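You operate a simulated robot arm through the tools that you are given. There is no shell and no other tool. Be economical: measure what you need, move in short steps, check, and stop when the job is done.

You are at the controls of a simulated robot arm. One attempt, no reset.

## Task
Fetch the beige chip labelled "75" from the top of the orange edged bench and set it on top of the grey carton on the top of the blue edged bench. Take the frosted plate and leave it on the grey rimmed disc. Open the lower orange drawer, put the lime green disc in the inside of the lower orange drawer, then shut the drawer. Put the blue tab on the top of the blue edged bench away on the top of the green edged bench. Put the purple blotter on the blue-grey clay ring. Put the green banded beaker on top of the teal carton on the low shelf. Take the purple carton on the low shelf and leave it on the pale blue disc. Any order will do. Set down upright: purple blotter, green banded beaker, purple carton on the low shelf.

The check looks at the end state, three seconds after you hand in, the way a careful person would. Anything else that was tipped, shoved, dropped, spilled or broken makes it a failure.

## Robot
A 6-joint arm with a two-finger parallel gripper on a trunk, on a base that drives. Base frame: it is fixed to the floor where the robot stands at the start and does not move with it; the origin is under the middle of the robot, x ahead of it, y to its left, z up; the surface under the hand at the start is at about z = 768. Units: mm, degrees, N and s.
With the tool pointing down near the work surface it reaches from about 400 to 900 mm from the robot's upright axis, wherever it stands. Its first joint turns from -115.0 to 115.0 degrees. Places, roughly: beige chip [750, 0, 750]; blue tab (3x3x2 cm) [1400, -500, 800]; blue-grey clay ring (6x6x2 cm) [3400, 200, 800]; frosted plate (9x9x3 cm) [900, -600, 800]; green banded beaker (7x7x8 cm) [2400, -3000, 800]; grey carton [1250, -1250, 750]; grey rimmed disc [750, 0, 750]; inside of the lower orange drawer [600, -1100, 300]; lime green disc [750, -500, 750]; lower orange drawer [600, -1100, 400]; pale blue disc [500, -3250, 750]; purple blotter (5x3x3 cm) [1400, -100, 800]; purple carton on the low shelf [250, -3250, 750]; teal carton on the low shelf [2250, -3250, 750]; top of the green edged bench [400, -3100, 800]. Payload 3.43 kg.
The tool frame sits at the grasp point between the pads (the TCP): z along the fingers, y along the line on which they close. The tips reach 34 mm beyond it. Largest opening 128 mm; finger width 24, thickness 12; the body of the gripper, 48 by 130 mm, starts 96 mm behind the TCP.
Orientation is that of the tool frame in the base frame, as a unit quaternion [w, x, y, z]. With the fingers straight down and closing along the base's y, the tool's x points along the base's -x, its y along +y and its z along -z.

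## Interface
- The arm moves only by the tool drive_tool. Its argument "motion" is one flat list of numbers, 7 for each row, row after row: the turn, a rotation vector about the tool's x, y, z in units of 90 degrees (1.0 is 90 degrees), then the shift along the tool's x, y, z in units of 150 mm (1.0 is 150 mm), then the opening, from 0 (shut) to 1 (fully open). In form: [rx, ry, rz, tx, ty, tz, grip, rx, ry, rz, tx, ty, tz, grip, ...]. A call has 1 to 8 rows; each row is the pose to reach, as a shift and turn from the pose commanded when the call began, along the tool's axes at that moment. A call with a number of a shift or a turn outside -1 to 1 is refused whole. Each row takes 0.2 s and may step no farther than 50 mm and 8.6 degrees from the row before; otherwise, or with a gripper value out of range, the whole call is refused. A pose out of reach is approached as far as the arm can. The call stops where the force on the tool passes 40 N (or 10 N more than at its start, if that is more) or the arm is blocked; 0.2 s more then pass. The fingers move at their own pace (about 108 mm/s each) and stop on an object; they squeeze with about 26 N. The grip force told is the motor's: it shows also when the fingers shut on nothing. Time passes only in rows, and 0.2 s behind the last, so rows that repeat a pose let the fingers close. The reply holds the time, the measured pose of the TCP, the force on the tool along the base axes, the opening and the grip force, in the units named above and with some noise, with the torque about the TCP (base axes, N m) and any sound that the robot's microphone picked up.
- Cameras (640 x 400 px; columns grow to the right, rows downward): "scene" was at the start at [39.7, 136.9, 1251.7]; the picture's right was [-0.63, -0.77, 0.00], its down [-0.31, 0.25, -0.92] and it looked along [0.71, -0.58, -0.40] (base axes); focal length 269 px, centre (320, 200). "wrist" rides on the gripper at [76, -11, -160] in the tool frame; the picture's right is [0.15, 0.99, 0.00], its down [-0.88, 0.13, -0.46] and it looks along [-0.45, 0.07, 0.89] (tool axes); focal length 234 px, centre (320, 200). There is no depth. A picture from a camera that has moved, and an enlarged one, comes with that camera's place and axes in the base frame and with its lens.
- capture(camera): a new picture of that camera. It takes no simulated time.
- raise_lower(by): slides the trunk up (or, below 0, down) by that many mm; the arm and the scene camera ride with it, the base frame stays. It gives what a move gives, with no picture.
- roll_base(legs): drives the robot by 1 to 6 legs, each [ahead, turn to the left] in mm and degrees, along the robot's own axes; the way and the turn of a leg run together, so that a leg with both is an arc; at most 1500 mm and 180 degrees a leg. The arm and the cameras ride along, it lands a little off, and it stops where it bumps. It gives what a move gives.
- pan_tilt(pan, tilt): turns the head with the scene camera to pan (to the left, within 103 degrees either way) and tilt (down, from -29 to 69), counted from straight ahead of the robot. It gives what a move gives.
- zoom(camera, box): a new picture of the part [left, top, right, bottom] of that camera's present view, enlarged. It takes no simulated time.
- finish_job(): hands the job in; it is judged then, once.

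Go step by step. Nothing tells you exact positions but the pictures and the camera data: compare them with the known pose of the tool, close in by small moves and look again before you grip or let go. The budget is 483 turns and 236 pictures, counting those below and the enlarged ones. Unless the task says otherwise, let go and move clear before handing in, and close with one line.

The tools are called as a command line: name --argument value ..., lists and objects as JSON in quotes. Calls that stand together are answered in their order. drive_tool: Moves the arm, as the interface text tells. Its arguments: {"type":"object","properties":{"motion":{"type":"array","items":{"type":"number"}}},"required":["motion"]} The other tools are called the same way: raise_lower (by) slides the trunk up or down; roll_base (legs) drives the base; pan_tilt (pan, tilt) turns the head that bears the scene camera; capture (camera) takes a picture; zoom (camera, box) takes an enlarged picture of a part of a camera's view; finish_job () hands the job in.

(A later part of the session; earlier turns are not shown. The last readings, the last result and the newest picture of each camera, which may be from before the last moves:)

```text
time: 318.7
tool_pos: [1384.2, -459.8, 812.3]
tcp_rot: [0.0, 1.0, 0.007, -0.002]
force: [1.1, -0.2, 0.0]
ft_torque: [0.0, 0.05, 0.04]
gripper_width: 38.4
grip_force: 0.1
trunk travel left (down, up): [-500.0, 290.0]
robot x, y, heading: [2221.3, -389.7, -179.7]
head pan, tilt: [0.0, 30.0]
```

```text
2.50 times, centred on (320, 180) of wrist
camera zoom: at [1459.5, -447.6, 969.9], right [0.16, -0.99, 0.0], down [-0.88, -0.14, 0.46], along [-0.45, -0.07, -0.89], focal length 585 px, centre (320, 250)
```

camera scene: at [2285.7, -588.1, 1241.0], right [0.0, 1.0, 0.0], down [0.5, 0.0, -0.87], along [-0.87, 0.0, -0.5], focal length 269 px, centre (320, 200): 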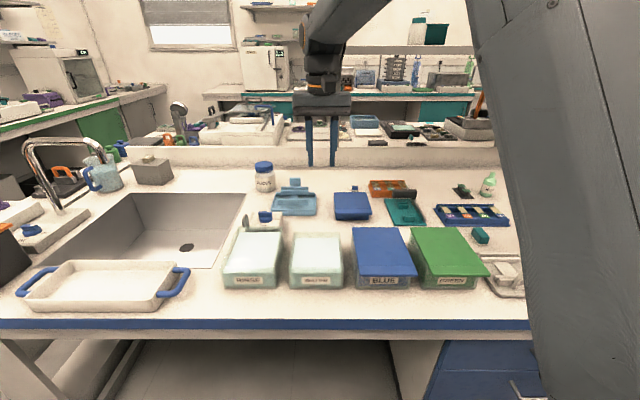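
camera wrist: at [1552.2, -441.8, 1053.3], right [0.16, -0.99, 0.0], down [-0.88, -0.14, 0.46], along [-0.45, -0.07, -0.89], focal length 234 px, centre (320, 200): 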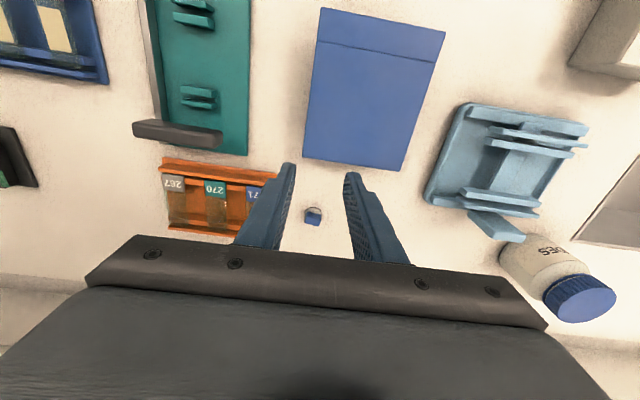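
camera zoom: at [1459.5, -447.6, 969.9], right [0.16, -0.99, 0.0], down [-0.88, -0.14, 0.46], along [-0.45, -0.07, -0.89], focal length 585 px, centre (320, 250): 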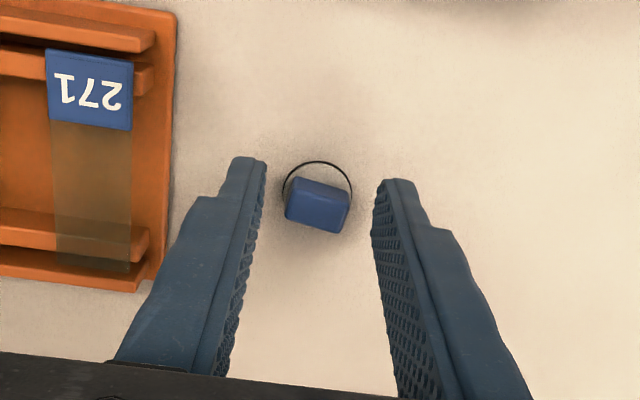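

Centred. I close, lift slightly, and withdraw before rising (to avoid the shelf).

drive_tool --motion '[0, 0, 0, 0, 0, 0.013, 0.3, 0, 0, 0, 0, 0, 0.013, 0.05, 0, 0, 0, 0, 0, 0.013, 0, 0, 0, 0, 0, 0, 0.013, 0]'

drive_tool --motion '[0, 0, 0, 0, 0, -0.15, 0, 0, 0, 0, 0.1, 0, -0.3, 0, 0, 0, 0, 0.4, 0, -0.35, 0, 0, 0, 0, 0.7, 0, -0.4, 0, 0, 0, 0, 1.0, 0, -0.45, 0]'

capture --camera "wrist"

```text
time: 319.7
tool_pos: [1384.0, -459.6, 809.4]
tcp_rot: [0.0, 1.0, 0.007, -0.001]
force: [-0.8, -0.1, 1.8]
ft_torque: [0.02, 0.01, -0.06]
gripper_width: 19.2
grip_force: 26.0
trunk travel left (down, up): [-500.0, 290.0]
robot x, y, heading: [2221.1, -394.3, -179.5]
head pan, tilt: [0.0, 30.0]
```

```text
time: 320.9
tool_pos: [1534.9, -458.0, 876.9]
tcp_rot: [-0.001, 1.0, 0.007, 0.0]
force: [0.1, 0.6, -1.8]
ft_torque: [0.01, -0.04, 0.01]
gripper_width: 19.4
grip_force: 26.1
trunk travel left (down, up): [-500.0, 290.0]
robot x, y, heading: [2216.3, -393.5, -179.7]
head pan, tilt: [0.0, 30.0]
```

```text
111 pictures are left
camera wrist: at [1610.2, -445.3, 1034.5], right [0.16, -0.99, 0.0], down [-0.88, -0.14, 0.46], along [-0.45, -0.07, -0.89], focal length 234 px, centre (320, 200)
```

wrist: 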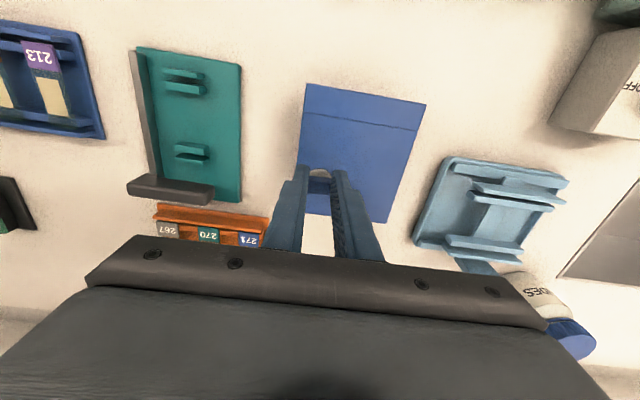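

Tab held. I retract and raise, then drive toward the green bench.

drive_tool --motion '[0, 0, 0, 0.25, 0, -0.2, 0, 0, 0, 0, 0.5, 0, -0.4, 0, 0, 0, 0, 0.7, 0, -0.65, 0, 0, 0, 0, 0.9, 0, -0.9, 0]'

roll_base --legs '[[-100, 0], [0, 89.7], [1200, 0], [480, 0], [0, -90]]'

pan_tilt --pan 70 --tilt 25

capture --camera "scene"

```text
time: 321.9
tool_pos: [1670.1, -454.7, 1011.5]
tcp_rot: [-0.001, 1.0, 0.007, -0.001]
force: [-0.2, -0.1, -1.1]
ft_torque: [0.03, -0.05, -0.02]
gripper_width: 19.5
grip_force: 25.9
trunk travel left (down, up): [-500.0, 290.0]
robot x, y, heading: [2221.3, -394.1, -179.7]
head pan, tilt: [0.0, 30.0]
```

```text
time: 338.8
tool_pos: [1779.5, -2141.3, 1010.7]
tcp_rot: [0.0, 1.0, 0.009, -0.002]
force: [0.3, 0.6, -0.4]
ft_torque: [-0.02, 0.02, -0.01]
gripper_width: 19.5
grip_force: 26.2
trunk travel left (down, up): [-500.0, 290.0]
robot x, y, heading: [2331.8, -2078.3, -179.5]
head pan, tilt: [0.0, 30.0]
```

```text
time: 340.2
tool_pos: [1780.3, -2141.4, 1009.4]
tcp_rot: [0.001, 1.0, 0.009, -0.003]
force: [0.0, -0.3, -0.9]
ft_torque: [0.0, 0.01, 0.01]
gripper_width: 19.5
grip_force: 26.0
trunk travel left (down, up): [-500.0, 290.0]
robot x, y, heading: [2328.7, -2074.4, -179.5]
head pan, tilt: [70.0, 25.0]
```

```text
110 pictures are left
camera scene: at [2334.6, -2358.0, 1249.0], right [-0.94, 0.33, 0.0], down [0.14, 0.4, -0.91], along [-0.3, -0.85, -0.42], focal length 269 px, centre (320, 200)
```

scene: 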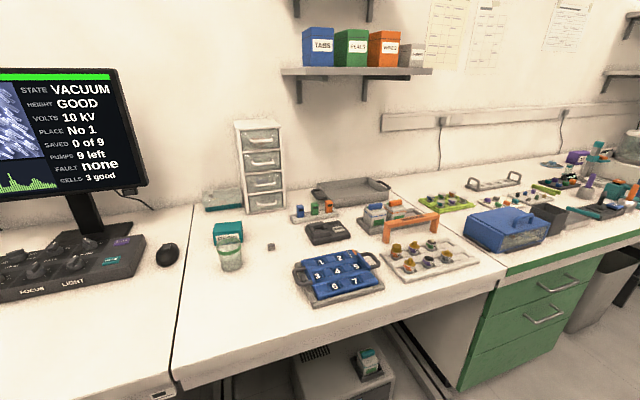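

I see the green-banded beaker (~(2367,-3009)) and a teal carton behind it. First I carry the tab on to the green-edged bench.

zoom --camera "scene" --box '[160, 190, 320, 290]'

roll_base --legs '[[1500, 0], [320, 0], [0, 89.5]]'

pan_tilt --pan 0 --tilt 25

capture --camera "scene"

```text
4.00 times, centred on (240, 240) of scene
camera zoom: at [2334.6, -2358.0, 1249.0], right [-0.94, 0.33, 0.0], down [0.14, 0.4, -0.91], along [-0.3, -0.85, -0.42], focal length 1075 px, centre (640, 40)
```

zoom: 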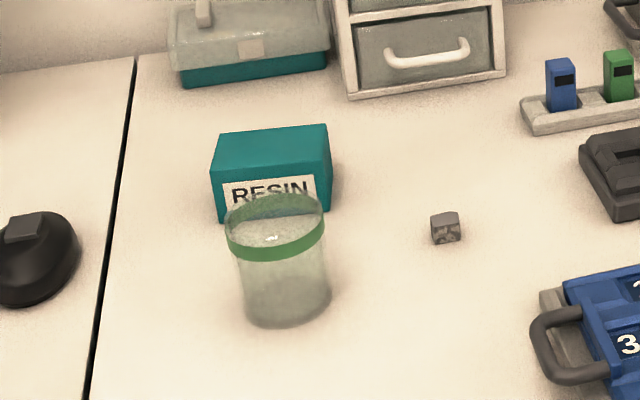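

```text
time: 353.2
tool_pos: [582.1, -2656.6, 1009.9]
tcp_rot: [0.0, 0.697, 0.717, -0.001]
force: [-0.3, -0.4, 0.2]
ft_torque: [0.02, 0.02, -0.03]
gripper_width: 19.6
grip_force: 25.8
trunk travel left (down, up): [-500.0, 290.0]
robot x, y, heading: [513.7, -2104.2, -88.9]
head pan, tilt: [70.0, 25.0]
```

```text
time: 354.6
tool_pos: [581.0, -2656.1, 1009.7]
tcp_rot: [0.001, 0.697, 0.717, -0.001]
force: [-0.6, 0.3, -0.4]
ft_torque: [0.03, -0.04, -0.01]
gripper_width: 19.4
grip_force: 26.4
trunk travel left (down, up): [-500.0, 290.0]
robot x, y, heading: [512.6, -2112.4, -88.9]
head pan, tilt: [0.0, 25.0]
```

```text
108 pictures are left
camera scene: at [709.7, -2162.4, 1249.0], right [-1.0, -0.02, 0.0], down [-0.01, 0.42, -0.91], along [0.02, -0.91, -0.42], focal length 269 px, centre (320, 200)
```

scene: 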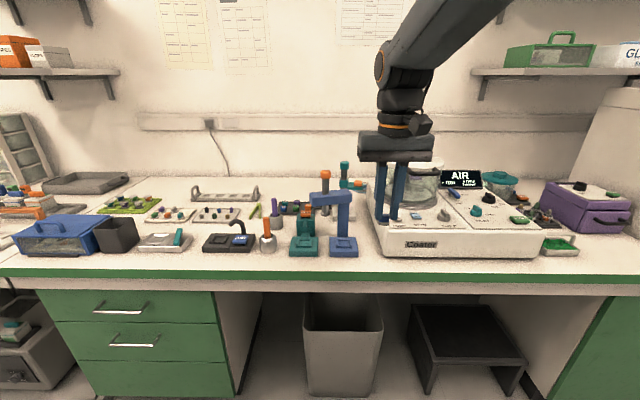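

I need to find the purple carton and the pale blue disc; I zoom on the region near the coater.

zoom --camera "scene" --box '[256, 140, 416, 240]'

zoom --camera "scene" --box '[384, 140, 640, 300]'

capture --camera "wrist"

```text
4.00 times, centred on (336, 190) of scene
camera zoom: at [709.7, -2162.4, 1249.0], right [-1.0, -0.02, 0.0], down [-0.01, 0.42, -0.91], along [0.02, -0.91, -0.42], focal length 1075 px, centre (256, 240)
```

zoom: 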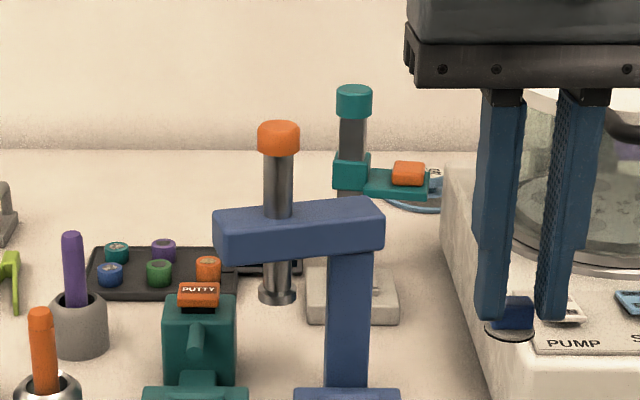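

```text
2.50 times, centred on (512, 220) of scene
camera zoom: at [709.7, -2162.4, 1249.0], right [-1.0, -0.02, 0.0], down [-0.01, 0.42, -0.91], along [0.02, -0.91, -0.42], focal length 672 px, centre (-160, 150)
```

zoom: 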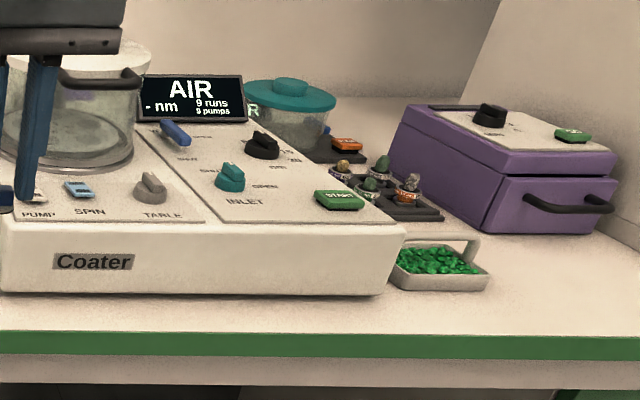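

```text
105 pictures are left
camera wrist: at [567.3, -2580.3, 1169.0], right [0.98, 0.17, 0.0], down [0.15, -0.88, 0.46], along [0.08, -0.45, -0.89], focal length 234 px, centre (320, 200)
```

wrist: 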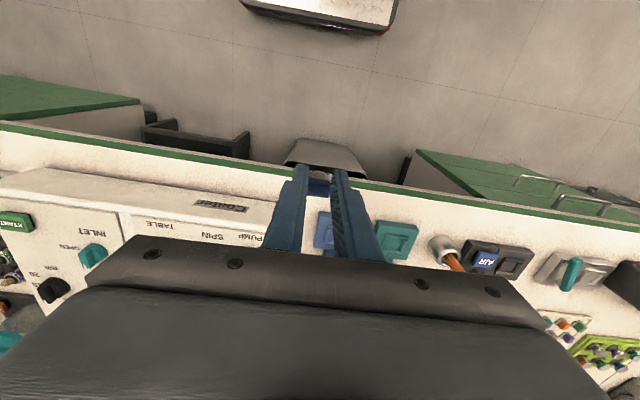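

The pale blue disc is near (540,-3290) and the purple carton sits behind the coater. First I set the tab in the free gap at about (555,-2785) between coater and blue press.

drive_tool --motion '[0, 0, 0, -0.28, -0.07, 0, 0, 0, 0, 0, -0.57, -0.14, 0, 0, 0, 0, 0, -0.857, -0.197, 0, 0, 0, 0, 0, -0.857, -0.197, 0.3, 0, 0, 0, 0, -0.857, -0.197, 0.6, 0, 0, 0, 0, -0.857, -0.197, 0.8, 0]'

capture --camera "wrist"

zoom --camera "scene" --box '[256, 140, 480, 280]'

```text
time: 356.0
tool_pos: [554.2, -2787.2, 890.4]
tcp_rot: [0.001, 0.697, 0.717, -0.002]
force: [0.2, 0.9, 0.0]
ft_torque: [-0.03, -0.05, 0.03]
gripper_width: 19.5
grip_force: 26.1
trunk travel left (down, up): [-500.0, 290.0]
robot x, y, heading: [510.5, -2109.7, -89.0]
head pan, tilt: [0.0, 25.0]
```

```text
104 pictures are left
camera wrist: at [541.1, -2710.4, 1048.3], right [0.98, 0.17, 0.0], down [0.15, -0.88, 0.46], along [0.08, -0.45, -0.89], focal length 234 px, centre (320, 200)
```

wrist: 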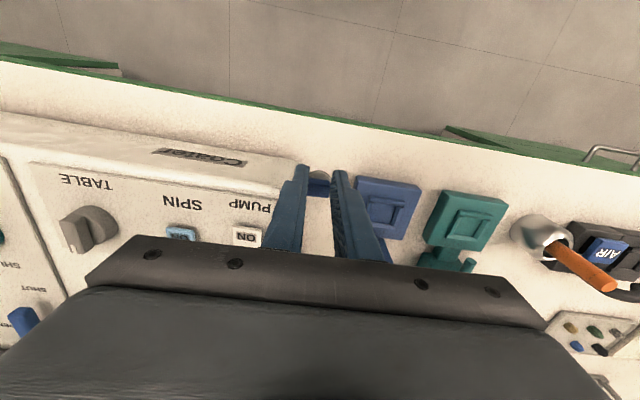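

```text
2.86 times, centred on (368, 210) of scene
camera zoom: at [709.6, -2162.1, 1249.0], right [-1.0, -0.02, 0.0], down [-0.01, 0.42, -0.91], along [0.02, -0.91, -0.42], focal length 768 px, centre (183, 171)
```

zoom: 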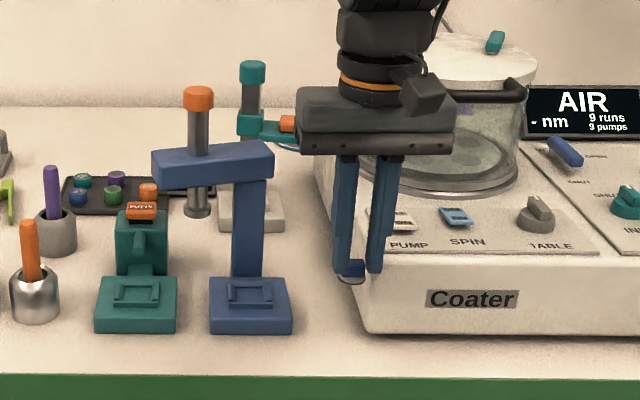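

I shift to (571,-2774), in front of both objects, and lower.

drive_tool --motion '[0, 0, 0, 0.084, 0.116, 0, 0, 0, 0, 0, 0.084, 0.116, 0.25, 0, 0, 0, 0, 0.084, 0.116, 0.45, 0]'

capture --camera "wrist"

zoom --camera "scene" --box '[256, 180, 448, 300]'

```text
time: 356.8
tool_pos: [573.1, -2772.0, 822.5]
tcp_rot: [0.001, 0.697, 0.717, -0.001]
force: [0.0, 0.2, -0.4]
ft_torque: [-0.03, 0.01, 0.01]
gripper_width: 19.3
grip_force: 26.1
trunk travel left (down, up): [-500.0, 290.0]
robot x, y, heading: [511.3, -2111.6, -89.0]
head pan, tilt: [0.0, 25.0]
```

```text
102 pictures are left
camera wrist: at [558.1, -2697.1, 981.1], right [0.98, 0.17, 0.0], down [0.15, -0.88, 0.46], along [0.08, -0.45, -0.89], focal length 234 px, centre (320, 200)
```

wrist: 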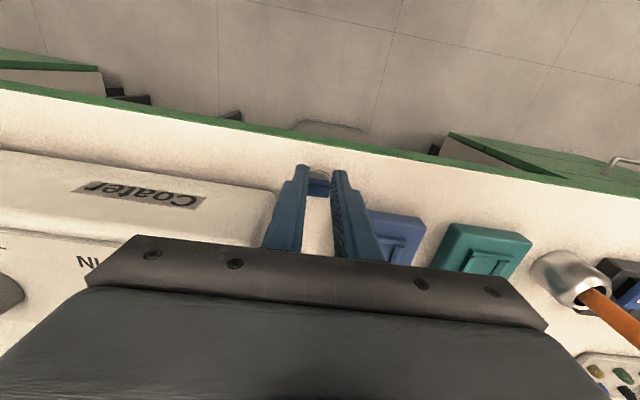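

```text
3.33 times, centred on (352, 240) of scene
camera zoom: at [709.6, -2162.1, 1249.0], right [-1.0, -0.02, 0.0], down [-0.01, 0.42, -0.91], along [0.02, -0.91, -0.42], focal length 896 px, centre (213, 67)
```

zoom: 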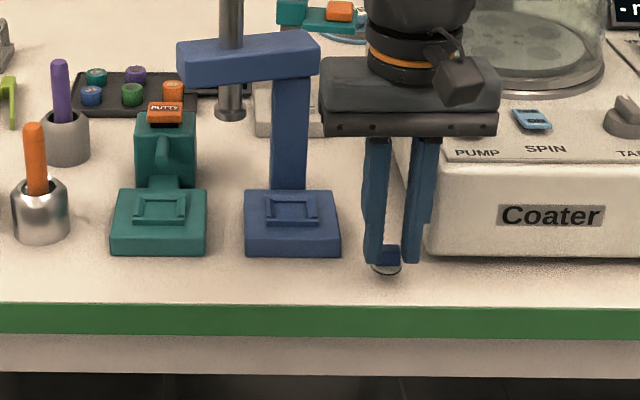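

drive_tool --motion '[0, 0, 0, 0, 0, 0.04, 0, 0, 0, 0, 0, 0, 0.07, 0, 0, 0, 0, 0, 0, 0.09, 0]'

drive_tool --motion '[0, 0, 0, 0, 0, 0.01, 0, 0, 0, 0, 0, 0, 0.02, 0]'

```text
time: 357.6
tool_pos: [572.3, -2773.5, 809.1]
tcp_rot: [0.001, 0.697, 0.717, 0.0]
force: [0.4, -0.4, 0.3]
ft_torque: [0.03, 0.0, -0.02]
gripper_width: 19.3
grip_force: 25.5
trunk travel left (down, up): [-500.0, 290.0]
robot x, y, heading: [508.0, -2104.4, -89.0]
head pan, tilt: [0.0, 25.0]
```

```text
time: 358.2
tool_pos: [572.8, -2773.8, 808.9]
tcp_rot: [0.002, 0.697, 0.717, -0.002]
force: [-0.3, 1.6, 16.0]
ft_torque: [-0.09, 0.05, 0.0]
gripper_width: 19.1
grip_force: 25.8
trunk travel left (down, up): [-500.0, 290.0]
robot x, y, heading: [513.5, -2107.4, -89.0]
head pan, tilt: [0.0, 25.0]
```

Contact. I release and rise.

drive_tool --motion '[0, 0, 0, 0, 0, -0.01, 0.2, 0, 0, 0, 0, 0, -0.01, 0.25, 0, 0, 0, 0, 0, -0.2, 0.25, 0, 0, 0, 0, 0, -0.5, 0.25, 0, 0, 0, 0, 0, -0.8, 0.25, 0, 0, 0, 0, 0, -1.0, 0.3]'

drive_tool --motion '[0, 0, 0, 0.2, 0, -0.25, 0.3, 0, 0, 0, 0.5, 0, -0.3, 0.3, 0, 0, 0, 0.8, 0, -0.4, 0.3]'

capture --camera "scene"

```text
time: 359.6
tool_pos: [572.5, -2771.9, 956.1]
tcp_rot: [0.001, 0.697, 0.717, -0.001]
force: [-0.1, -0.2, 0.1]
ft_torque: [0.03, -0.01, -0.04]
gripper_width: 38.3
grip_force: 0.1
trunk travel left (down, up): [-500.0, 290.0]
robot x, y, heading: [512.4, -2106.3, -88.8]
head pan, tilt: [0.0, 25.0]
```

```text
time: 360.4
tool_pos: [570.2, -2650.8, 1015.0]
tcp_rot: [0.001, 0.697, 0.717, -0.001]
force: [-0.3, 0.1, -0.8]
ft_torque: [0.08, -0.01, -0.01]
gripper_width: 38.5
grip_force: 0.0
trunk travel left (down, up): [-500.0, 290.0]
robot x, y, heading: [512.1, -2105.7, -89.2]
head pan, tilt: [0.0, 25.0]
```

```text
100 pictures are left
camera scene: at [709.7, -2163.2, 1248.9], right [-1.0, -0.02, 0.0], down [-0.01, 0.42, -0.91], along [0.02, -0.91, -0.42], focal length 269 px, centre (320, 200)
```

scene: 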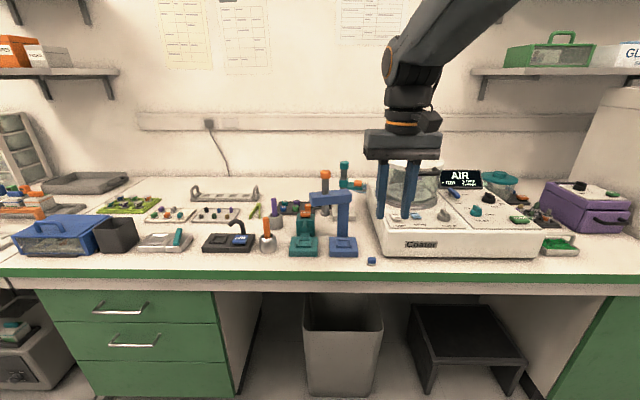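

Tab placed. I raise the trunk to see behind the coater.

raise_lower --by 285

pan_tilt --pan -10 --tilt 30

capture --camera "scene"

zoom --camera "scene" --box '[240, 90, 432, 210]'

```text
time: 363.3
tool_pos: [569.9, -2653.2, 1300.8]
tcp_rot: [0.001, 0.698, 0.716, -0.001]
force: [-0.8, -0.5, -1.5]
ft_torque: [0.02, 0.04, 0.02]
gripper_width: 38.5
grip_force: 0.2
trunk travel left (down, up): [-785.0, 5.0]
robot x, y, heading: [512.2, -2106.0, -89.2]
head pan, tilt: [0.0, 25.0]
```

```text
time: 364.0
tool_pos: [569.3, -2652.6, 1300.6]
tcp_rot: [0.002, 0.697, 0.717, -0.001]
force: [0.0, 0.7, 0.5]
ft_torque: [-0.01, 0.01, -0.01]
gripper_width: 38.4
grip_force: 0.0
trunk travel left (down, up): [-785.0, 5.0]
robot x, y, heading: [515.4, -2108.0, -88.9]
head pan, tilt: [-10.0, 30.0]
```

```text
99 pictures are left
camera scene: at [692.5, -2080.3, 1526.0], right [-0.99, 0.16, 0.0], down [0.08, 0.49, -0.87], along [-0.13, -0.86, -0.5], focal length 269 px, centre (320, 200)
```

scene: 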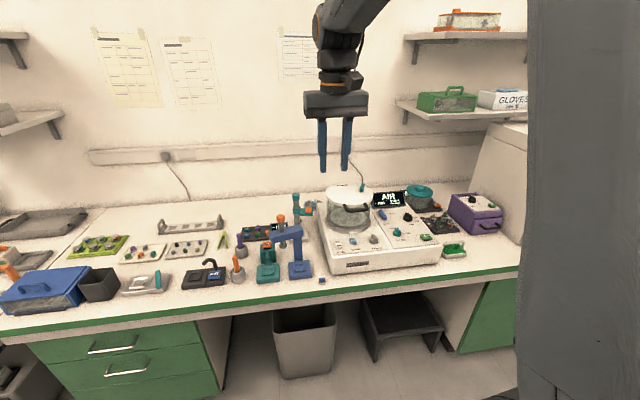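

```text
3.33 times, centred on (336, 150) of scene
camera zoom: at [692.5, -2080.3, 1526.0], right [-0.99, 0.16, 0.0], down [0.08, 0.49, -0.87], along [-0.13, -0.86, -0.5], focal length 896 px, centre (267, 367)
```

zoom: 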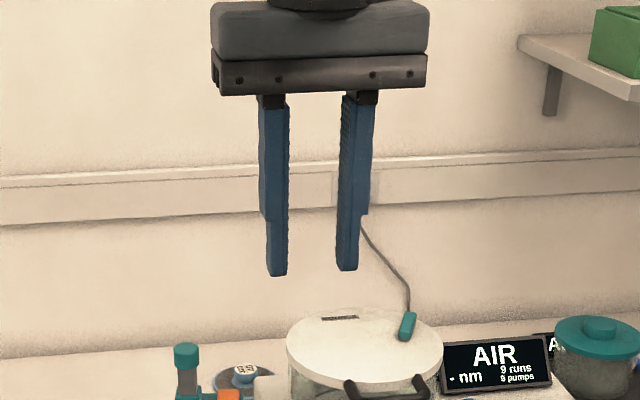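

The pale blue disc (with a knob) is at about (543,-3300). To see behind the coater I extend the hand forward at height and use the wrist camera.

drive_tool --motion '[0, 0, 0, -0.28, -0.15, 0, 0.3, 0, 0, 0, -0.56, -0.3, 0, 0.3, 0, 0, 0, -0.84, -0.45, 0, 0.3]'

drive_tool --motion '[0, 0, 0, -0.28, -0.15, 0, 0.3, 0, 0, 0, -0.56, -0.3, 0, 0.3, 0, 0, 0, -0.84, -0.45, 0, 0.3]'

capture --camera "wrist"

```text
time: 364.8
tool_pos: [505.7, -2781.3, 1300.9]
tcp_rot: [0.001, 0.697, 0.717, -0.001]
force: [0.1, 1.2, 0.4]
ft_torque: [-0.05, 0.01, 0.05]
gripper_width: 38.5
grip_force: 0.1
trunk travel left (down, up): [-785.0, 5.0]
robot x, y, heading: [511.3, -2105.6, -89.2]
head pan, tilt: [-10.0, 30.0]
```

```text
time: 365.6
tool_pos: [443.2, -2895.1, 1299.7]
tcp_rot: [0.001, 0.698, 0.717, -0.002]
force: [0.1, 2.3, 1.8]
ft_torque: [-0.12, 0.05, 0.01]
gripper_width: 38.4
grip_force: 0.0
out of reach, approached as far as the arm can: row 3
trunk travel left (down, up): [-785.0, 5.0]
robot x, y, heading: [511.4, -2102.1, -89.2]
head pan, tilt: [-10.0, 30.0]
```

```text
97 pictures are left
camera wrist: at [428.7, -2819.5, 1458.6], right [0.98, 0.17, 0.0], down [0.15, -0.87, 0.46], along [0.08, -0.45, -0.89], focal length 234 px, centre (320, 200)
```

wrist: 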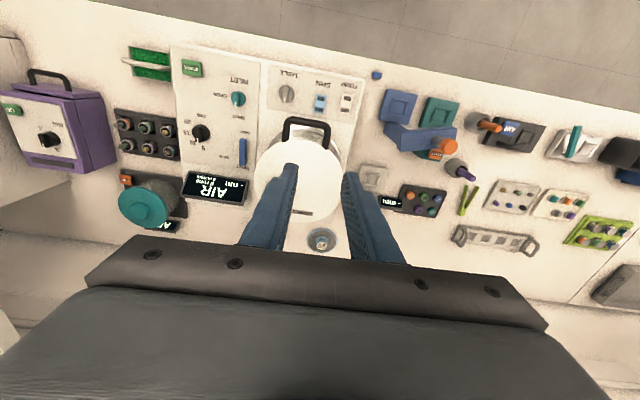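

drive_tool --motion '[0, 0, 0, 0.1, -0.28, 0, 0.3, 0, 0, 0, 0.1, -0.56, 0, 0.3, 0, 0, 0, 0.1, -0.84, 0, 0.3]'

capture --camera "wrist"

```text
time: 366.4
tool_pos: [316.9, -2878.4, 1298.2]
tcp_rot: [0.001, 0.697, 0.717, -0.002]
force: [-0.2, 0.4, 0.1]
ft_torque: [-0.07, 0.07, 0.03]
gripper_width: 38.2
grip_force: 0.1
out of reach, approached as far as the arm can: row 3
trunk travel left (down, up): [-785.0, 5.0]
robot x, y, heading: [510.5, -2109.3, -89.4]
head pan, tilt: [-10.0, 30.0]
```

```text
96 pictures are left
camera wrist: at [303.3, -2802.5, 1456.9], right [0.98, 0.17, 0.0], down [0.15, -0.87, 0.46], along [0.08, -0.45, -0.89], focal length 234 px, centre (320, 200)
```

wrist: 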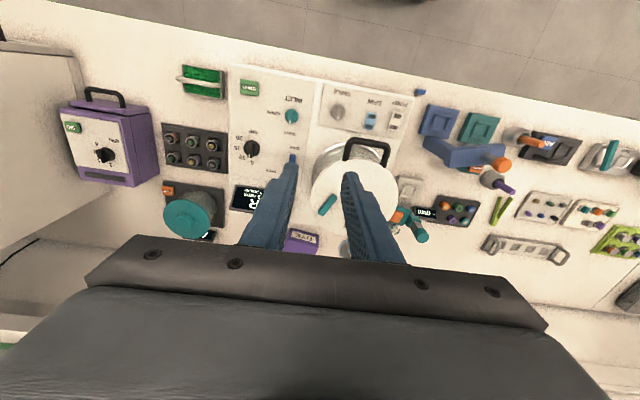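

The purple carton is behind the chamber near (327,-3275). I retract, drive closer, and lower the trunk again.

drive_tool --motion '[0, 0, 0, 0.3, 0, 0, 0.5, 0, 0, 0, 0.6, 0, 0, 0.5, 0, 0, 0, 0.9, 0, 0, 0.5]'

drive_tool --motion '[0, 0, 0, 0.3, 0, 0, 0.5, 0, 0, 0, 0.6, 0, 0, 0.5]'

roll_base --legs '[[330, 0]]'

raise_lower --by -240

capture --camera "wrist"

pan_tilt --pan -10 --tilt 35

capture --camera "scene"

```text
time: 367.2
tool_pos: [313.0, -2743.9, 1295.8]
tcp_rot: [0.001, 0.697, 0.717, -0.002]
force: [0.8, -0.5, 0.0]
ft_torque: [0.02, 0.02, -0.01]
gripper_width: 63.8
grip_force: 0.0
trunk travel left (down, up): [-785.0, 5.0]
robot x, y, heading: [514.0, -2109.4, -89.2]
head pan, tilt: [-10.0, 30.0]
```

```text
time: 367.8
tool_pos: [311.2, -2654.0, 1293.8]
tcp_rot: [0.002, 0.698, 0.716, 0.0]
force: [-0.8, -0.4, -0.6]
ft_torque: [0.05, -0.04, -0.02]
gripper_width: 64.1
grip_force: 0.0
trunk travel left (down, up): [-785.0, 5.0]
robot x, y, heading: [511.8, -2105.1, -88.7]
head pan, tilt: [-10.0, 30.0]
```

```text
time: 370.0
tool_pos: [317.4, -2984.2, 1295.0]
tcp_rot: [0.002, 0.697, 0.717, -0.001]
force: [0.4, 0.2, 0.5]
ft_torque: [-0.02, -0.01, -0.01]
gripper_width: 64.0
grip_force: 0.0
trunk travel left (down, up): [-785.0, 5.0]
robot x, y, heading: [514.8, -2438.1, -89.2]
head pan, tilt: [-10.0, 30.0]
```

```text
time: 372.5
tool_pos: [317.4, -2984.5, 1056.3]
tcp_rot: [0.002, 0.697, 0.717, -0.002]
force: [0.2, 0.1, -0.1]
ft_torque: [0.03, -0.01, 0.0]
gripper_width: 63.8
grip_force: 0.1
trunk travel left (down, up): [-545.0, 245.0]
robot x, y, heading: [518.5, -2437.9, -88.8]
head pan, tilt: [-10.0, 30.0]
```

```text
95 pictures are left
camera wrist: at [303.1, -2908.3, 1213.5], right [0.98, 0.17, 0.0], down [0.15, -0.88, 0.46], along [0.08, -0.45, -0.89], focal length 234 px, centre (320, 200)
```

wrist: 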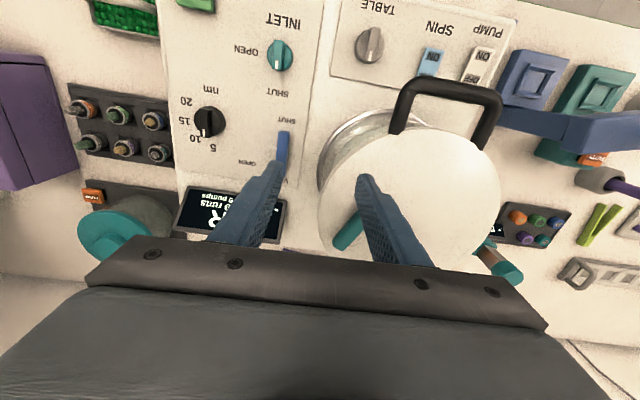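

```text
time: 373.1
tool_pos: [316.7, -2984.7, 1055.4]
tcp_rot: [0.001, 0.697, 0.717, -0.001]
force: [0.7, 0.7, 0.1]
ft_torque: [-0.01, 0.02, 0.0]
gripper_width: 63.9
grip_force: 0.1
trunk travel left (down, up): [-545.0, 245.0]
robot x, y, heading: [519.3, -2438.1, -89.1]
head pan, tilt: [-10.0, 35.0]
```

```text
94 pictures are left
camera scene: at [699.9, -2474.4, 1278.2], right [-0.99, 0.16, 0.0], down [0.09, 0.57, -0.82], along [-0.13, -0.81, -0.57], focal length 269 px, centre (320, 200)
```

scene: 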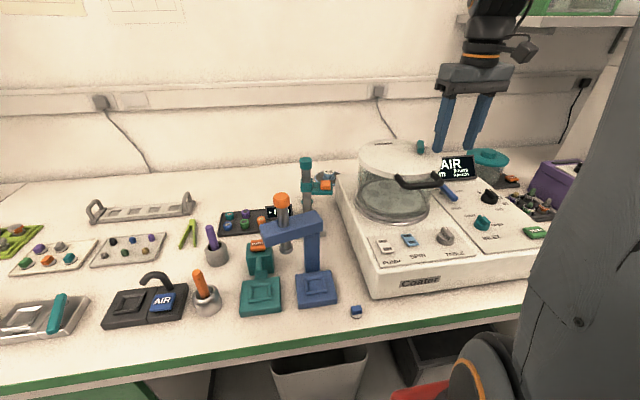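

drive_tool --motion '[0, 0, 0, -0.32, 0, 0, 0.5, 0, 0, 0, -0.64, 0, 0, 0.5, 0, 0, 0, -0.96, 0, 0, 0.5]'

capture --camera "wrist"

```text
time: 373.9
tool_pos: [320.6, -3127.9, 1055.9]
tcp_rot: [0.001, 0.697, 0.717, -0.001]
force: [-0.8, 0.1, 0.7]
ft_torque: [-0.06, 0.0, 0.03]
gripper_width: 64.0
grip_force: 0.0
trunk travel left (down, up): [-545.0, 245.0]
robot x, y, heading: [520.6, -2434.9, -88.8]
head pan, tilt: [-10.0, 35.0]
```

```text
93 pictures are left
camera wrist: at [306.8, -3051.6, 1214.7], right [0.98, 0.17, 0.0], down [0.15, -0.88, 0.46], along [0.08, -0.45, -0.89], focal length 234 px, centre (320, 200)
```

wrist: 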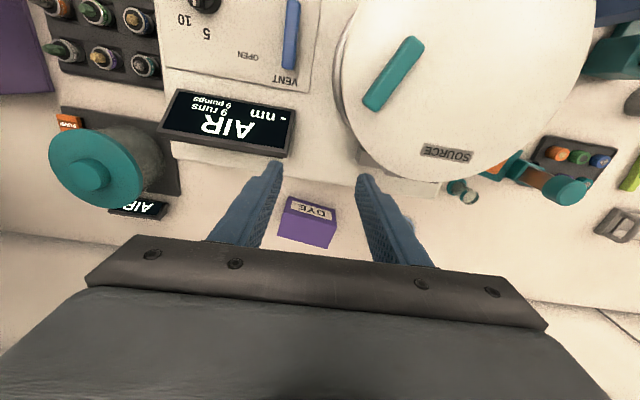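

The purple carton "DYE" is about 95 mm wide, 62 deep, top at z≈857, centre (328,-3303). I edge the base 50 mm closer, open wide, and move over it.

roll_base --legs '[[50, 0]]'

drive_tool --motion '[0, 0, 0, -0.28, 0.01, 0, 0.95, 0, 0, 0, -0.55, 0.02, 0, 0.95, 0, 0, 0, -0.8, 0.025, 0, 0.95, 0, 0, 0, -0.8, 0.025, 0.25, 0.95]'

capture --camera "wrist"

capture --camera "scene"

```text
time: 374.9
tool_pos: [322.9, -3178.1, 1055.8]
tcp_rot: [0.002, 0.697, 0.717, -0.001]
force: [0.4, 0.8, -0.3]
ft_torque: [-0.02, -0.02, 0.01]
gripper_width: 64.2
grip_force: 0.1
trunk travel left (down, up): [-545.0, 245.0]
robot x, y, heading: [523.3, -2486.4, -89.1]
head pan, tilt: [-10.0, 35.0]
```

```text
time: 375.9
tool_pos: [329.6, -3298.0, 1017.1]
tcp_rot: [0.001, 0.698, 0.716, -0.001]
force: [-0.2, 0.2, 0.3]
ft_torque: [-0.05, 0.02, -0.03]
gripper_width: 121.5
grip_force: 0.1
trunk travel left (down, up): [-545.0, 245.0]
robot x, y, heading: [521.4, -2487.0, -89.1]
head pan, tilt: [-10.0, 35.0]
```

```text
92 pictures are left
camera wrist: at [315.0, -3221.7, 1176.1], right [0.98, 0.17, 0.0], down [0.15, -0.88, 0.46], along [0.08, -0.45, -0.89], focal length 234 px, centre (320, 200)
```

wrist: 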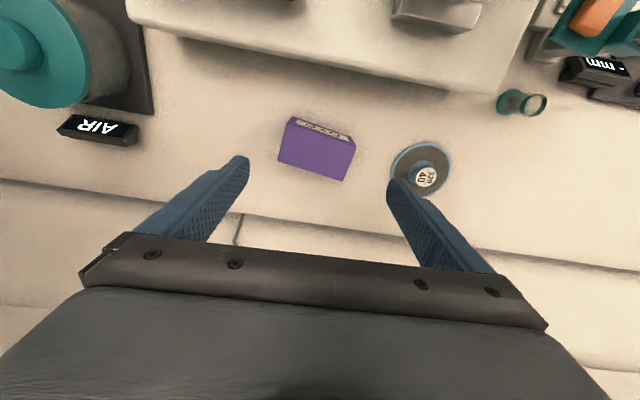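

```text
91 pictures are left
camera scene: at [700.8, -2524.0, 1278.2], right [-0.99, 0.16, 0.0], down [0.09, 0.57, -0.82], along [-0.13, -0.81, -0.57], focal length 269 px, centre (320, 200)
```

scene: 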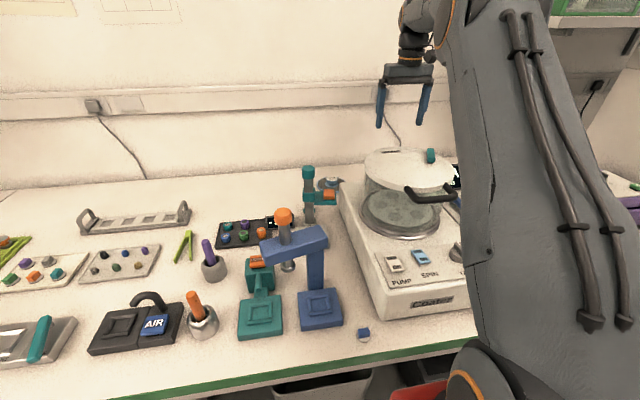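

Carton centre refined to (327,-3310), yaw about -7° relative to the gripper; the disc is at about (518,-3332). I rotate to align and descend partway.

drive_tool --motion '[0, 0, 0.075, -0.08, -0.02, 0.1, 0.97, 0, 0, 0.075, -0.08, -0.02, 0.4, 0.97, 0, 0, 0.075, -0.08, -0.02, 0.7, 0.97]'

capture --camera "wrist"

```text
time: 376.7
tool_pos: [326.0, -3310.6, 913.6]
tcp_rot: [0.001, 0.739, 0.674, 0.0]
force: [-0.8, -0.2, 0.9]
ft_torque: [-0.03, 0.0, 0.01]
gripper_width: 124.3
grip_force: 0.0
trunk travel left (down, up): [-545.0, 245.0]
robot x, y, heading: [521.2, -2487.7, -89.1]
head pan, tilt: [-10.0, 35.0]
```

```text
90 pictures are left
camera wrist: at [320.9, -3233.8, 1071.6], right [1.0, 0.06, 0.0], down [0.05, -0.89, 0.46], along [0.03, -0.46, -0.89], focal length 234 px, centre (320, 200)
```

wrist: 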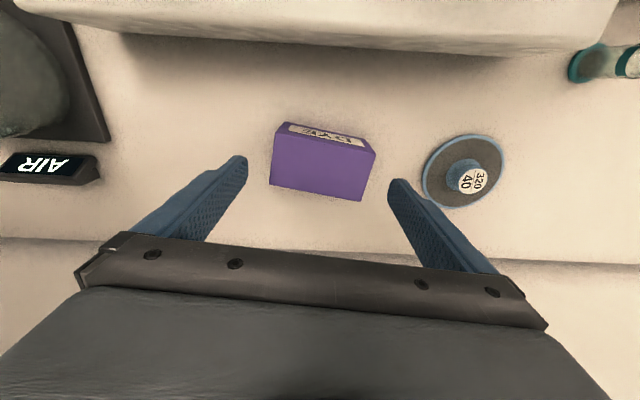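

drive_tool --motion '[0, 0, 0.027, -0.02, 0.01, 0.2, 1.0]'

capture --camera "wrist"

```text
time: 377.1
tool_pos: [327.9, -3314.5, 883.0]
tcp_rot: [0.001, 0.752, 0.659, -0.002]
force: [0.0, 1.1, -0.1]
ft_torque: [-0.01, 0.0, 0.03]
gripper_width: 128.1
grip_force: 0.1
trunk travel left (down, up): [-545.0, 245.0]
robot x, y, heading: [517.4, -2487.2, -89.1]
head pan, tilt: [-10.0, 35.0]
```

```text
89 pictures are left
camera wrist: at [325.5, -3236.6, 1042.0], right [1.0, 0.01, 0.0], down [0.01, -0.89, 0.46], along [0.01, -0.46, -0.89], focal length 234 px, centre (320, 200)
```

wrist: 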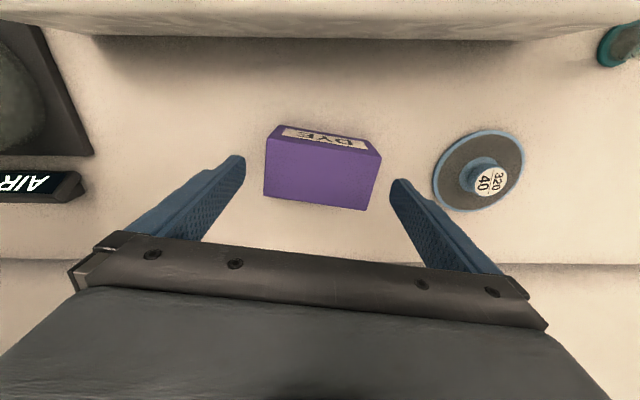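

drive_tool --motion '[0, 0, 0, 0, 0.03, 0.1, 1.0, 0, 0, 0, 0, 0.03, 0.3, 1.0, 0, 0, 0, 0, 0.03, 0.45, 1.0]'

capture --camera "wrist"

```text
time: 377.9
tool_pos: [332.8, -3314.7, 816.6]
tcp_rot: [0.002, 0.752, 0.659, -0.001]
force: [-0.4, 0.0, 0.0]
ft_torque: [-0.03, 0.0, -0.02]
gripper_width: 127.7
grip_force: 0.1
trunk travel left (down, up): [-545.0, 245.0]
robot x, y, heading: [522.1, -2489.1, -89.0]
head pan, tilt: [-10.0, 35.0]
```

```text
88 pictures are left
camera wrist: at [330.3, -3237.2, 975.1], right [1.0, 0.01, 0.0], down [0.01, -0.89, 0.46], along [0.01, -0.46, -0.89], focal length 234 px, centre (320, 200)
```

wrist: 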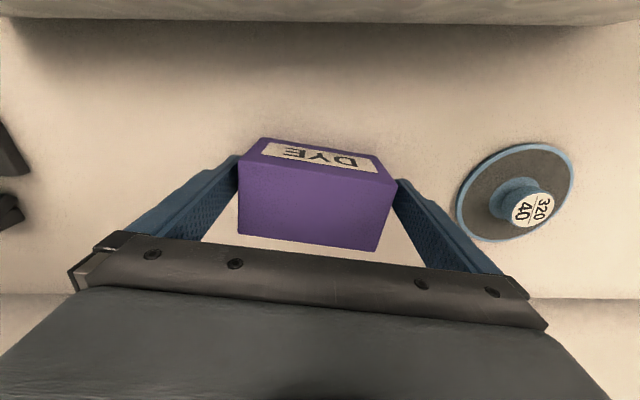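

Straddled. I close and lift a little.

drive_tool --motion '[0, 0, 0, 0, 0, 0, 0.5, 0, 0, 0, 0, 0, 0, 0.5, 0, 0, 0, 0, 0, 0, 0.5]'

drive_tool --motion '[0, 0, 0, 0, 0, -0.1, 0.5, 0, 0, 0, 0, 0, -0.25, 0.5, 0, 0, 0, 0, 0, -0.45, 0.5]'

capture --camera "wrist"

```text
time: 378.7
tool_pos: [331.6, -3314.6, 815.3]
tcp_rot: [0.001, 0.752, 0.659, -0.001]
force: [-0.2, 0.1, 1.0]
ft_torque: [-0.06, 0.17, 0.03]
gripper_width: 109.0
grip_force: 26.0
trunk travel left (down, up): [-545.0, 245.0]
robot x, y, heading: [519.7, -2487.2, -89.0]
head pan, tilt: [-10.0, 35.0]
```

```text
time: 379.5
tool_pos: [331.4, -3314.5, 883.5]
tcp_rot: [0.0, 0.753, 0.659, 0.0]
force: [-0.2, 0.1, -2.7]
ft_torque: [-0.01, -0.01, 0.01]
gripper_width: 108.8
grip_force: 26.0
trunk travel left (down, up): [-545.0, 245.0]
robot x, y, heading: [517.6, -2487.8, -89.0]
head pan, tilt: [-10.0, 35.0]
```

```text
87 pictures are left
camera wrist: at [329.6, -3236.8, 1042.0], right [1.0, 0.01, 0.0], down [0.01, -0.89, 0.46], along [0.01, -0.46, -0.89], focal length 234 px, centre (320, 200)
```

wrist: 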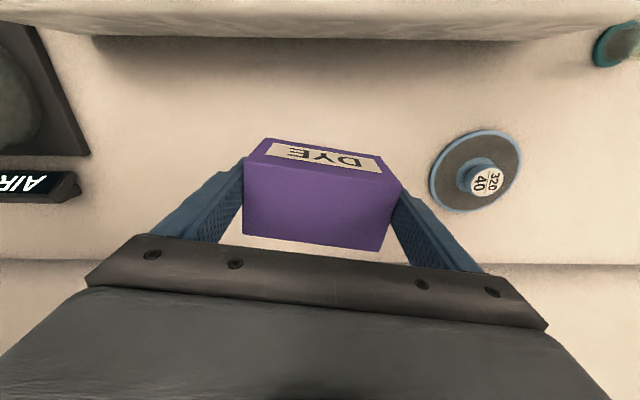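

Carton held (109 mm, bottom ~47 mm below TCP). I carry it right to the disc at (518,-3333).

drive_tool --motion '[0, 0, 0, 0, 0.1, -0.1, 0.5, 0, 0, 0, 0, 0.38, -0.1, 0.5, 0, 0, 0, 0, 0.63, -0.1, 0.5]'

drive_tool --motion '[0, 0, 0, 0, 0.3, 0, 0.5, 0, 0, 0, 0, 0.626, 0, 0.5]'

capture --camera "wrist"

capture --camera "scene"

```text
time: 380.3
tool_pos: [425.3, -3326.7, 899.7]
tcp_rot: [0.0, 0.753, 0.658, 0.0]
force: [-0.3, -0.7, -1.8]
ft_torque: [0.02, -0.06, 0.02]
gripper_width: 108.9
grip_force: 26.1
trunk travel left (down, up): [-545.0, 245.0]
robot x, y, heading: [519.2, -2490.9, -89.2]
head pan, tilt: [-10.0, 35.0]
```

```text
time: 380.9
tool_pos: [518.0, -3337.9, 899.3]
tcp_rot: [0.001, 0.753, 0.658, -0.001]
force: [-0.4, 0.0, -1.2]
ft_torque: [0.03, -0.07, -0.01]
gripper_width: 108.7
grip_force: 25.9
trunk travel left (down, up): [-545.0, 245.0]
robot x, y, heading: [518.8, -2485.9, -88.9]
head pan, tilt: [-10.0, 35.0]
```

```text
86 pictures are left
camera wrist: at [515.9, -3261.4, 1058.0], right [1.0, 0.01, 0.0], down [0.01, -0.89, 0.46], along [0.01, -0.46, -0.89], focal length 234 px, centre (320, 200)
```

wrist: 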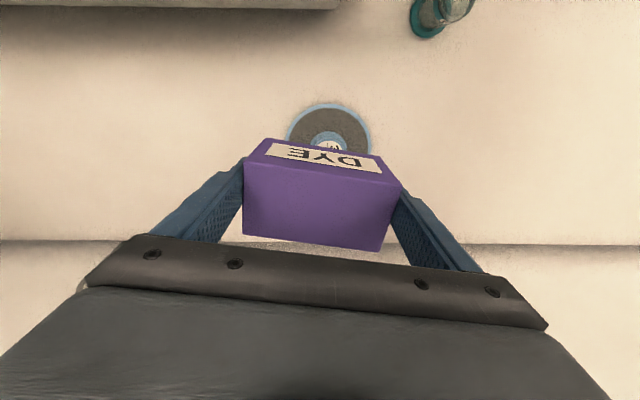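

```text
85 pictures are left
camera scene: at [700.5, -2524.1, 1278.3], right [-0.99, 0.16, 0.0], down [0.09, 0.57, -0.82], along [-0.13, -0.81, -0.57], focal length 269 px, centre (320, 200)
```

scene: 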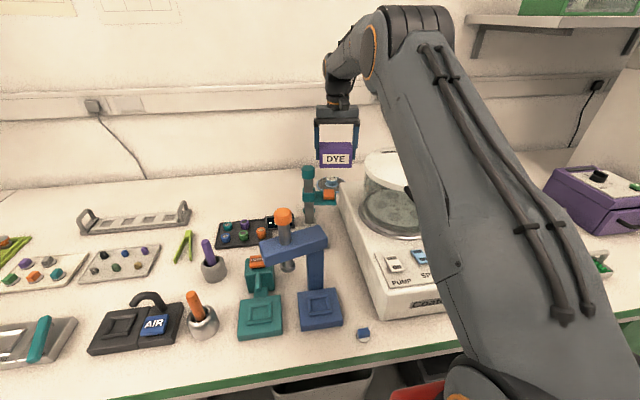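

Overhead view shows the disc centre nearer (529,-3337). I shift 12 mm right, 5 mm back, and lower.

drive_tool --motion '[0, 0, 0, -0.022, 0.084, 0, 0.5, 0, 0, 0, -0.022, 0.084, 0.2, 0.5, 0, 0, 0, -0.022, 0.084, 0.28, 0.5]'

zoom --camera "scene" --box '[280, 120, 400, 195]'

capture --camera "wrist"

```text
time: 381.7
tool_pos: [530.3, -3343.4, 855.7]
tcp_rot: [0.001, 0.752, 0.659, -0.002]
force: [0.7, 1.2, -2.2]
ft_torque: [0.01, 0.0, 0.0]
gripper_width: 109.0
grip_force: 26.0
trunk travel left (down, up): [-545.0, 245.0]
robot x, y, heading: [518.6, -2485.2, -89.0]
head pan, tilt: [-10.0, 35.0]
```

```text
5.33 times, centred on (340, 158) of scene
camera zoom: at [700.9, -2524.1, 1278.2], right [-0.99, 0.16, 0.0], down [0.09, 0.57, -0.82], along [-0.13, -0.81, -0.57], focal length 1434 px, centre (213, 427)
```

zoom: 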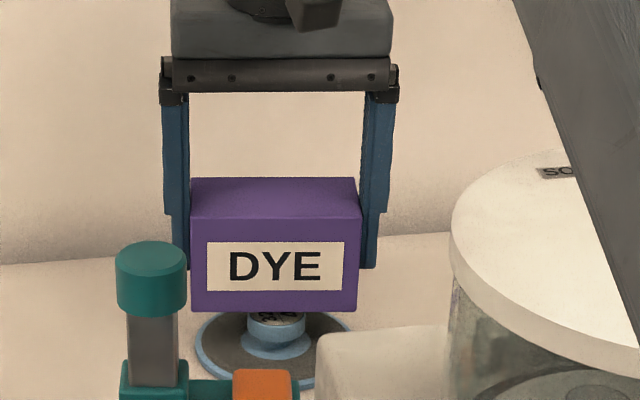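

```text
83 pictures are left
camera wrist: at [528.7, -3266.4, 1015.1], right [1.0, 0.01, 0.0], down [0.01, -0.89, 0.46], along [0.01, -0.46, -0.89], focal length 234 px, centre (320, 200)
```

wrist: 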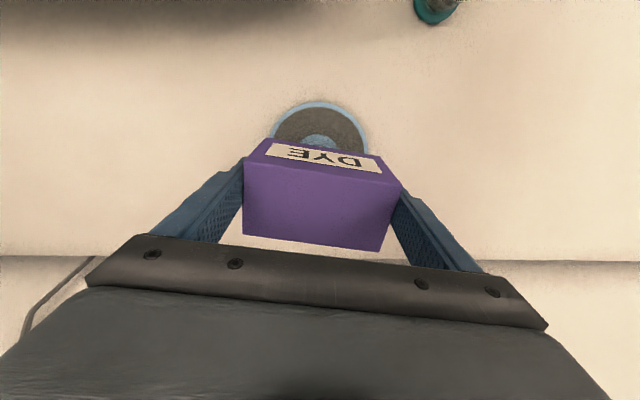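

Side comparison shows the carton ~9 mm too far back over the knob. I correct and lower to contact.

drive_tool --motion '[0, 0, 0, 0.06, -0.008, 0, 0.5, 0, 0, 0, 0.06, -0.008, 0.04, 0.5]'

zoom --camera "scene" --box '[280, 130, 376, 190]'

capture --camera "wrist"

```text
time: 382.3
tool_pos: [531.0, -3335.1, 850.1]
tcp_rot: [0.001, 0.753, 0.658, 0.0]
force: [0.2, -0.4, -1.7]
ft_torque: [0.01, -0.04, 0.02]
gripper_width: 108.6
grip_force: 26.2
trunk travel left (down, up): [-545.0, 245.0]
robot x, y, heading: [515.9, -2485.7, -89.2]
head pan, tilt: [-10.0, 35.0]
```

```text
6.67 times, centred on (328, 160) of scene
camera zoom: at [700.9, -2524.2, 1278.2], right [-0.99, 0.16, 0.0], down [0.09, 0.57, -0.82], along [-0.13, -0.81, -0.57], focal length 1792 px, centre (267, 467)
```

zoom: 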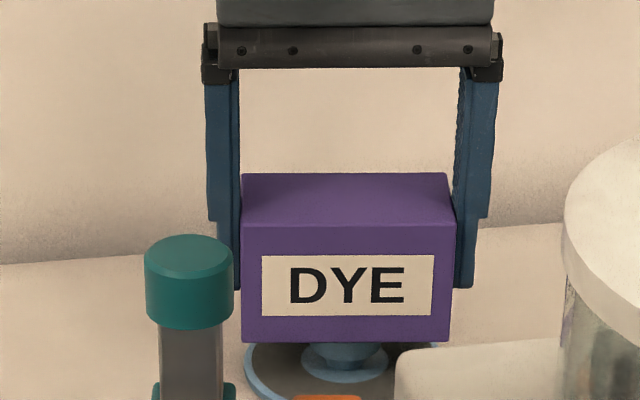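

```text
81 pictures are left
camera wrist: at [528.6, -3257.5, 1008.9], right [1.0, 0.01, 0.0], down [0.01, -0.89, 0.46], along [0.01, -0.46, -0.89], focal length 234 px, centre (320, 200)
```

wrist: 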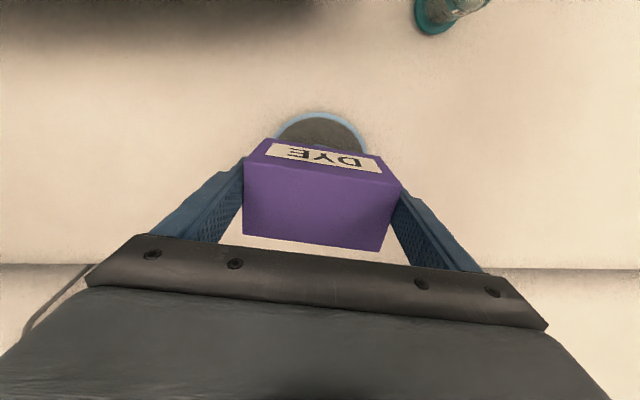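

drive_tool --motion '[0, 0, 0, 0, 0, 0.015, 0.5, 0, 0, 0, 0, 0, 0.03, 0.5, 0, 0, 0, 0, 0, 0.045, 0.5]'

drive_tool --motion '[0, 0, 0, 0, 0, 0.015, 0.5, 0, 0, 0, 0, 0, 0.03, 0.5]'

```text
time: 383.1
tool_pos: [529.8, -3333.2, 844.8]
tcp_rot: [0.001, 0.752, 0.659, -0.003]
force: [0.6, 2.1, 7.4]
ft_torque: [0.1, 0.01, 0.01]
gripper_width: 109.2
grip_force: 25.9
trunk travel left (down, up): [-545.0, 245.0]
robot x, y, heading: [518.8, -2485.9, -89.0]
head pan, tilt: [-10.0, 35.0]
```

```text
time: 383.7
tool_pos: [530.0, -3335.2, 841.1]
tcp_rot: [0.004, 0.753, 0.659, -0.002]
force: [-0.3, 0.8, 27.2]
ft_torque: [-0.1, 0.03, -0.05]
gripper_width: 108.9
grip_force: 26.5
trunk travel left (down, up): [-545.0, 245.0]
robot x, y, heading: [519.5, -2489.6, -89.1]
head pan, tilt: [-10.0, 35.0]
```

Contact with low torque, so it's balanced. I ease up slightly, open, and check.

drive_tool --motion '[0, 0, 0, 0, 0, -0.015, 0.5, 0, 0, 0, 0, 0, -0.02, 0.95, 0, 0, 0, 0, 0, -0.02, 1.0]'

zoom --camera "scene" --box '[280, 130, 376, 190]'

```text
time: 384.5
tool_pos: [532.0, -3335.6, 841.7]
tcp_rot: [0.0, 0.753, 0.658, -0.001]
force: [-0.3, 0.1, -0.8]
ft_torque: [0.03, 0.03, 0.01]
gripper_width: 128.2
grip_force: 0.1
trunk travel left (down, up): [-545.0, 245.0]
robot x, y, heading: [517.6, -2484.5, -89.1]
head pan, tilt: [-10.0, 35.0]
```

```text
6.67 times, centred on (328, 160) of scene
camera zoom: at [700.9, -2524.2, 1278.2], right [-0.99, 0.16, 0.0], down [0.09, 0.57, -0.82], along [-0.13, -0.81, -0.57], focal length 1792 px, centre (267, 467)
```

zoom: 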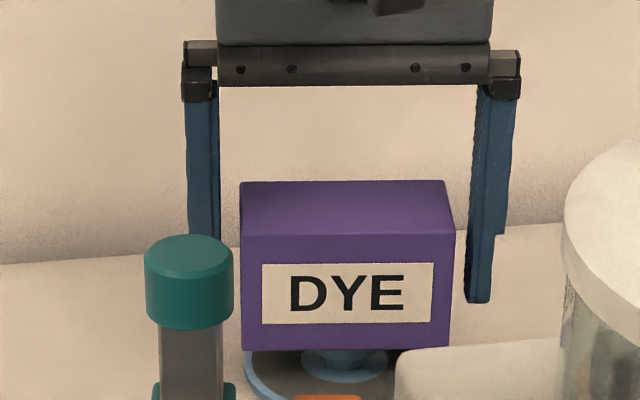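

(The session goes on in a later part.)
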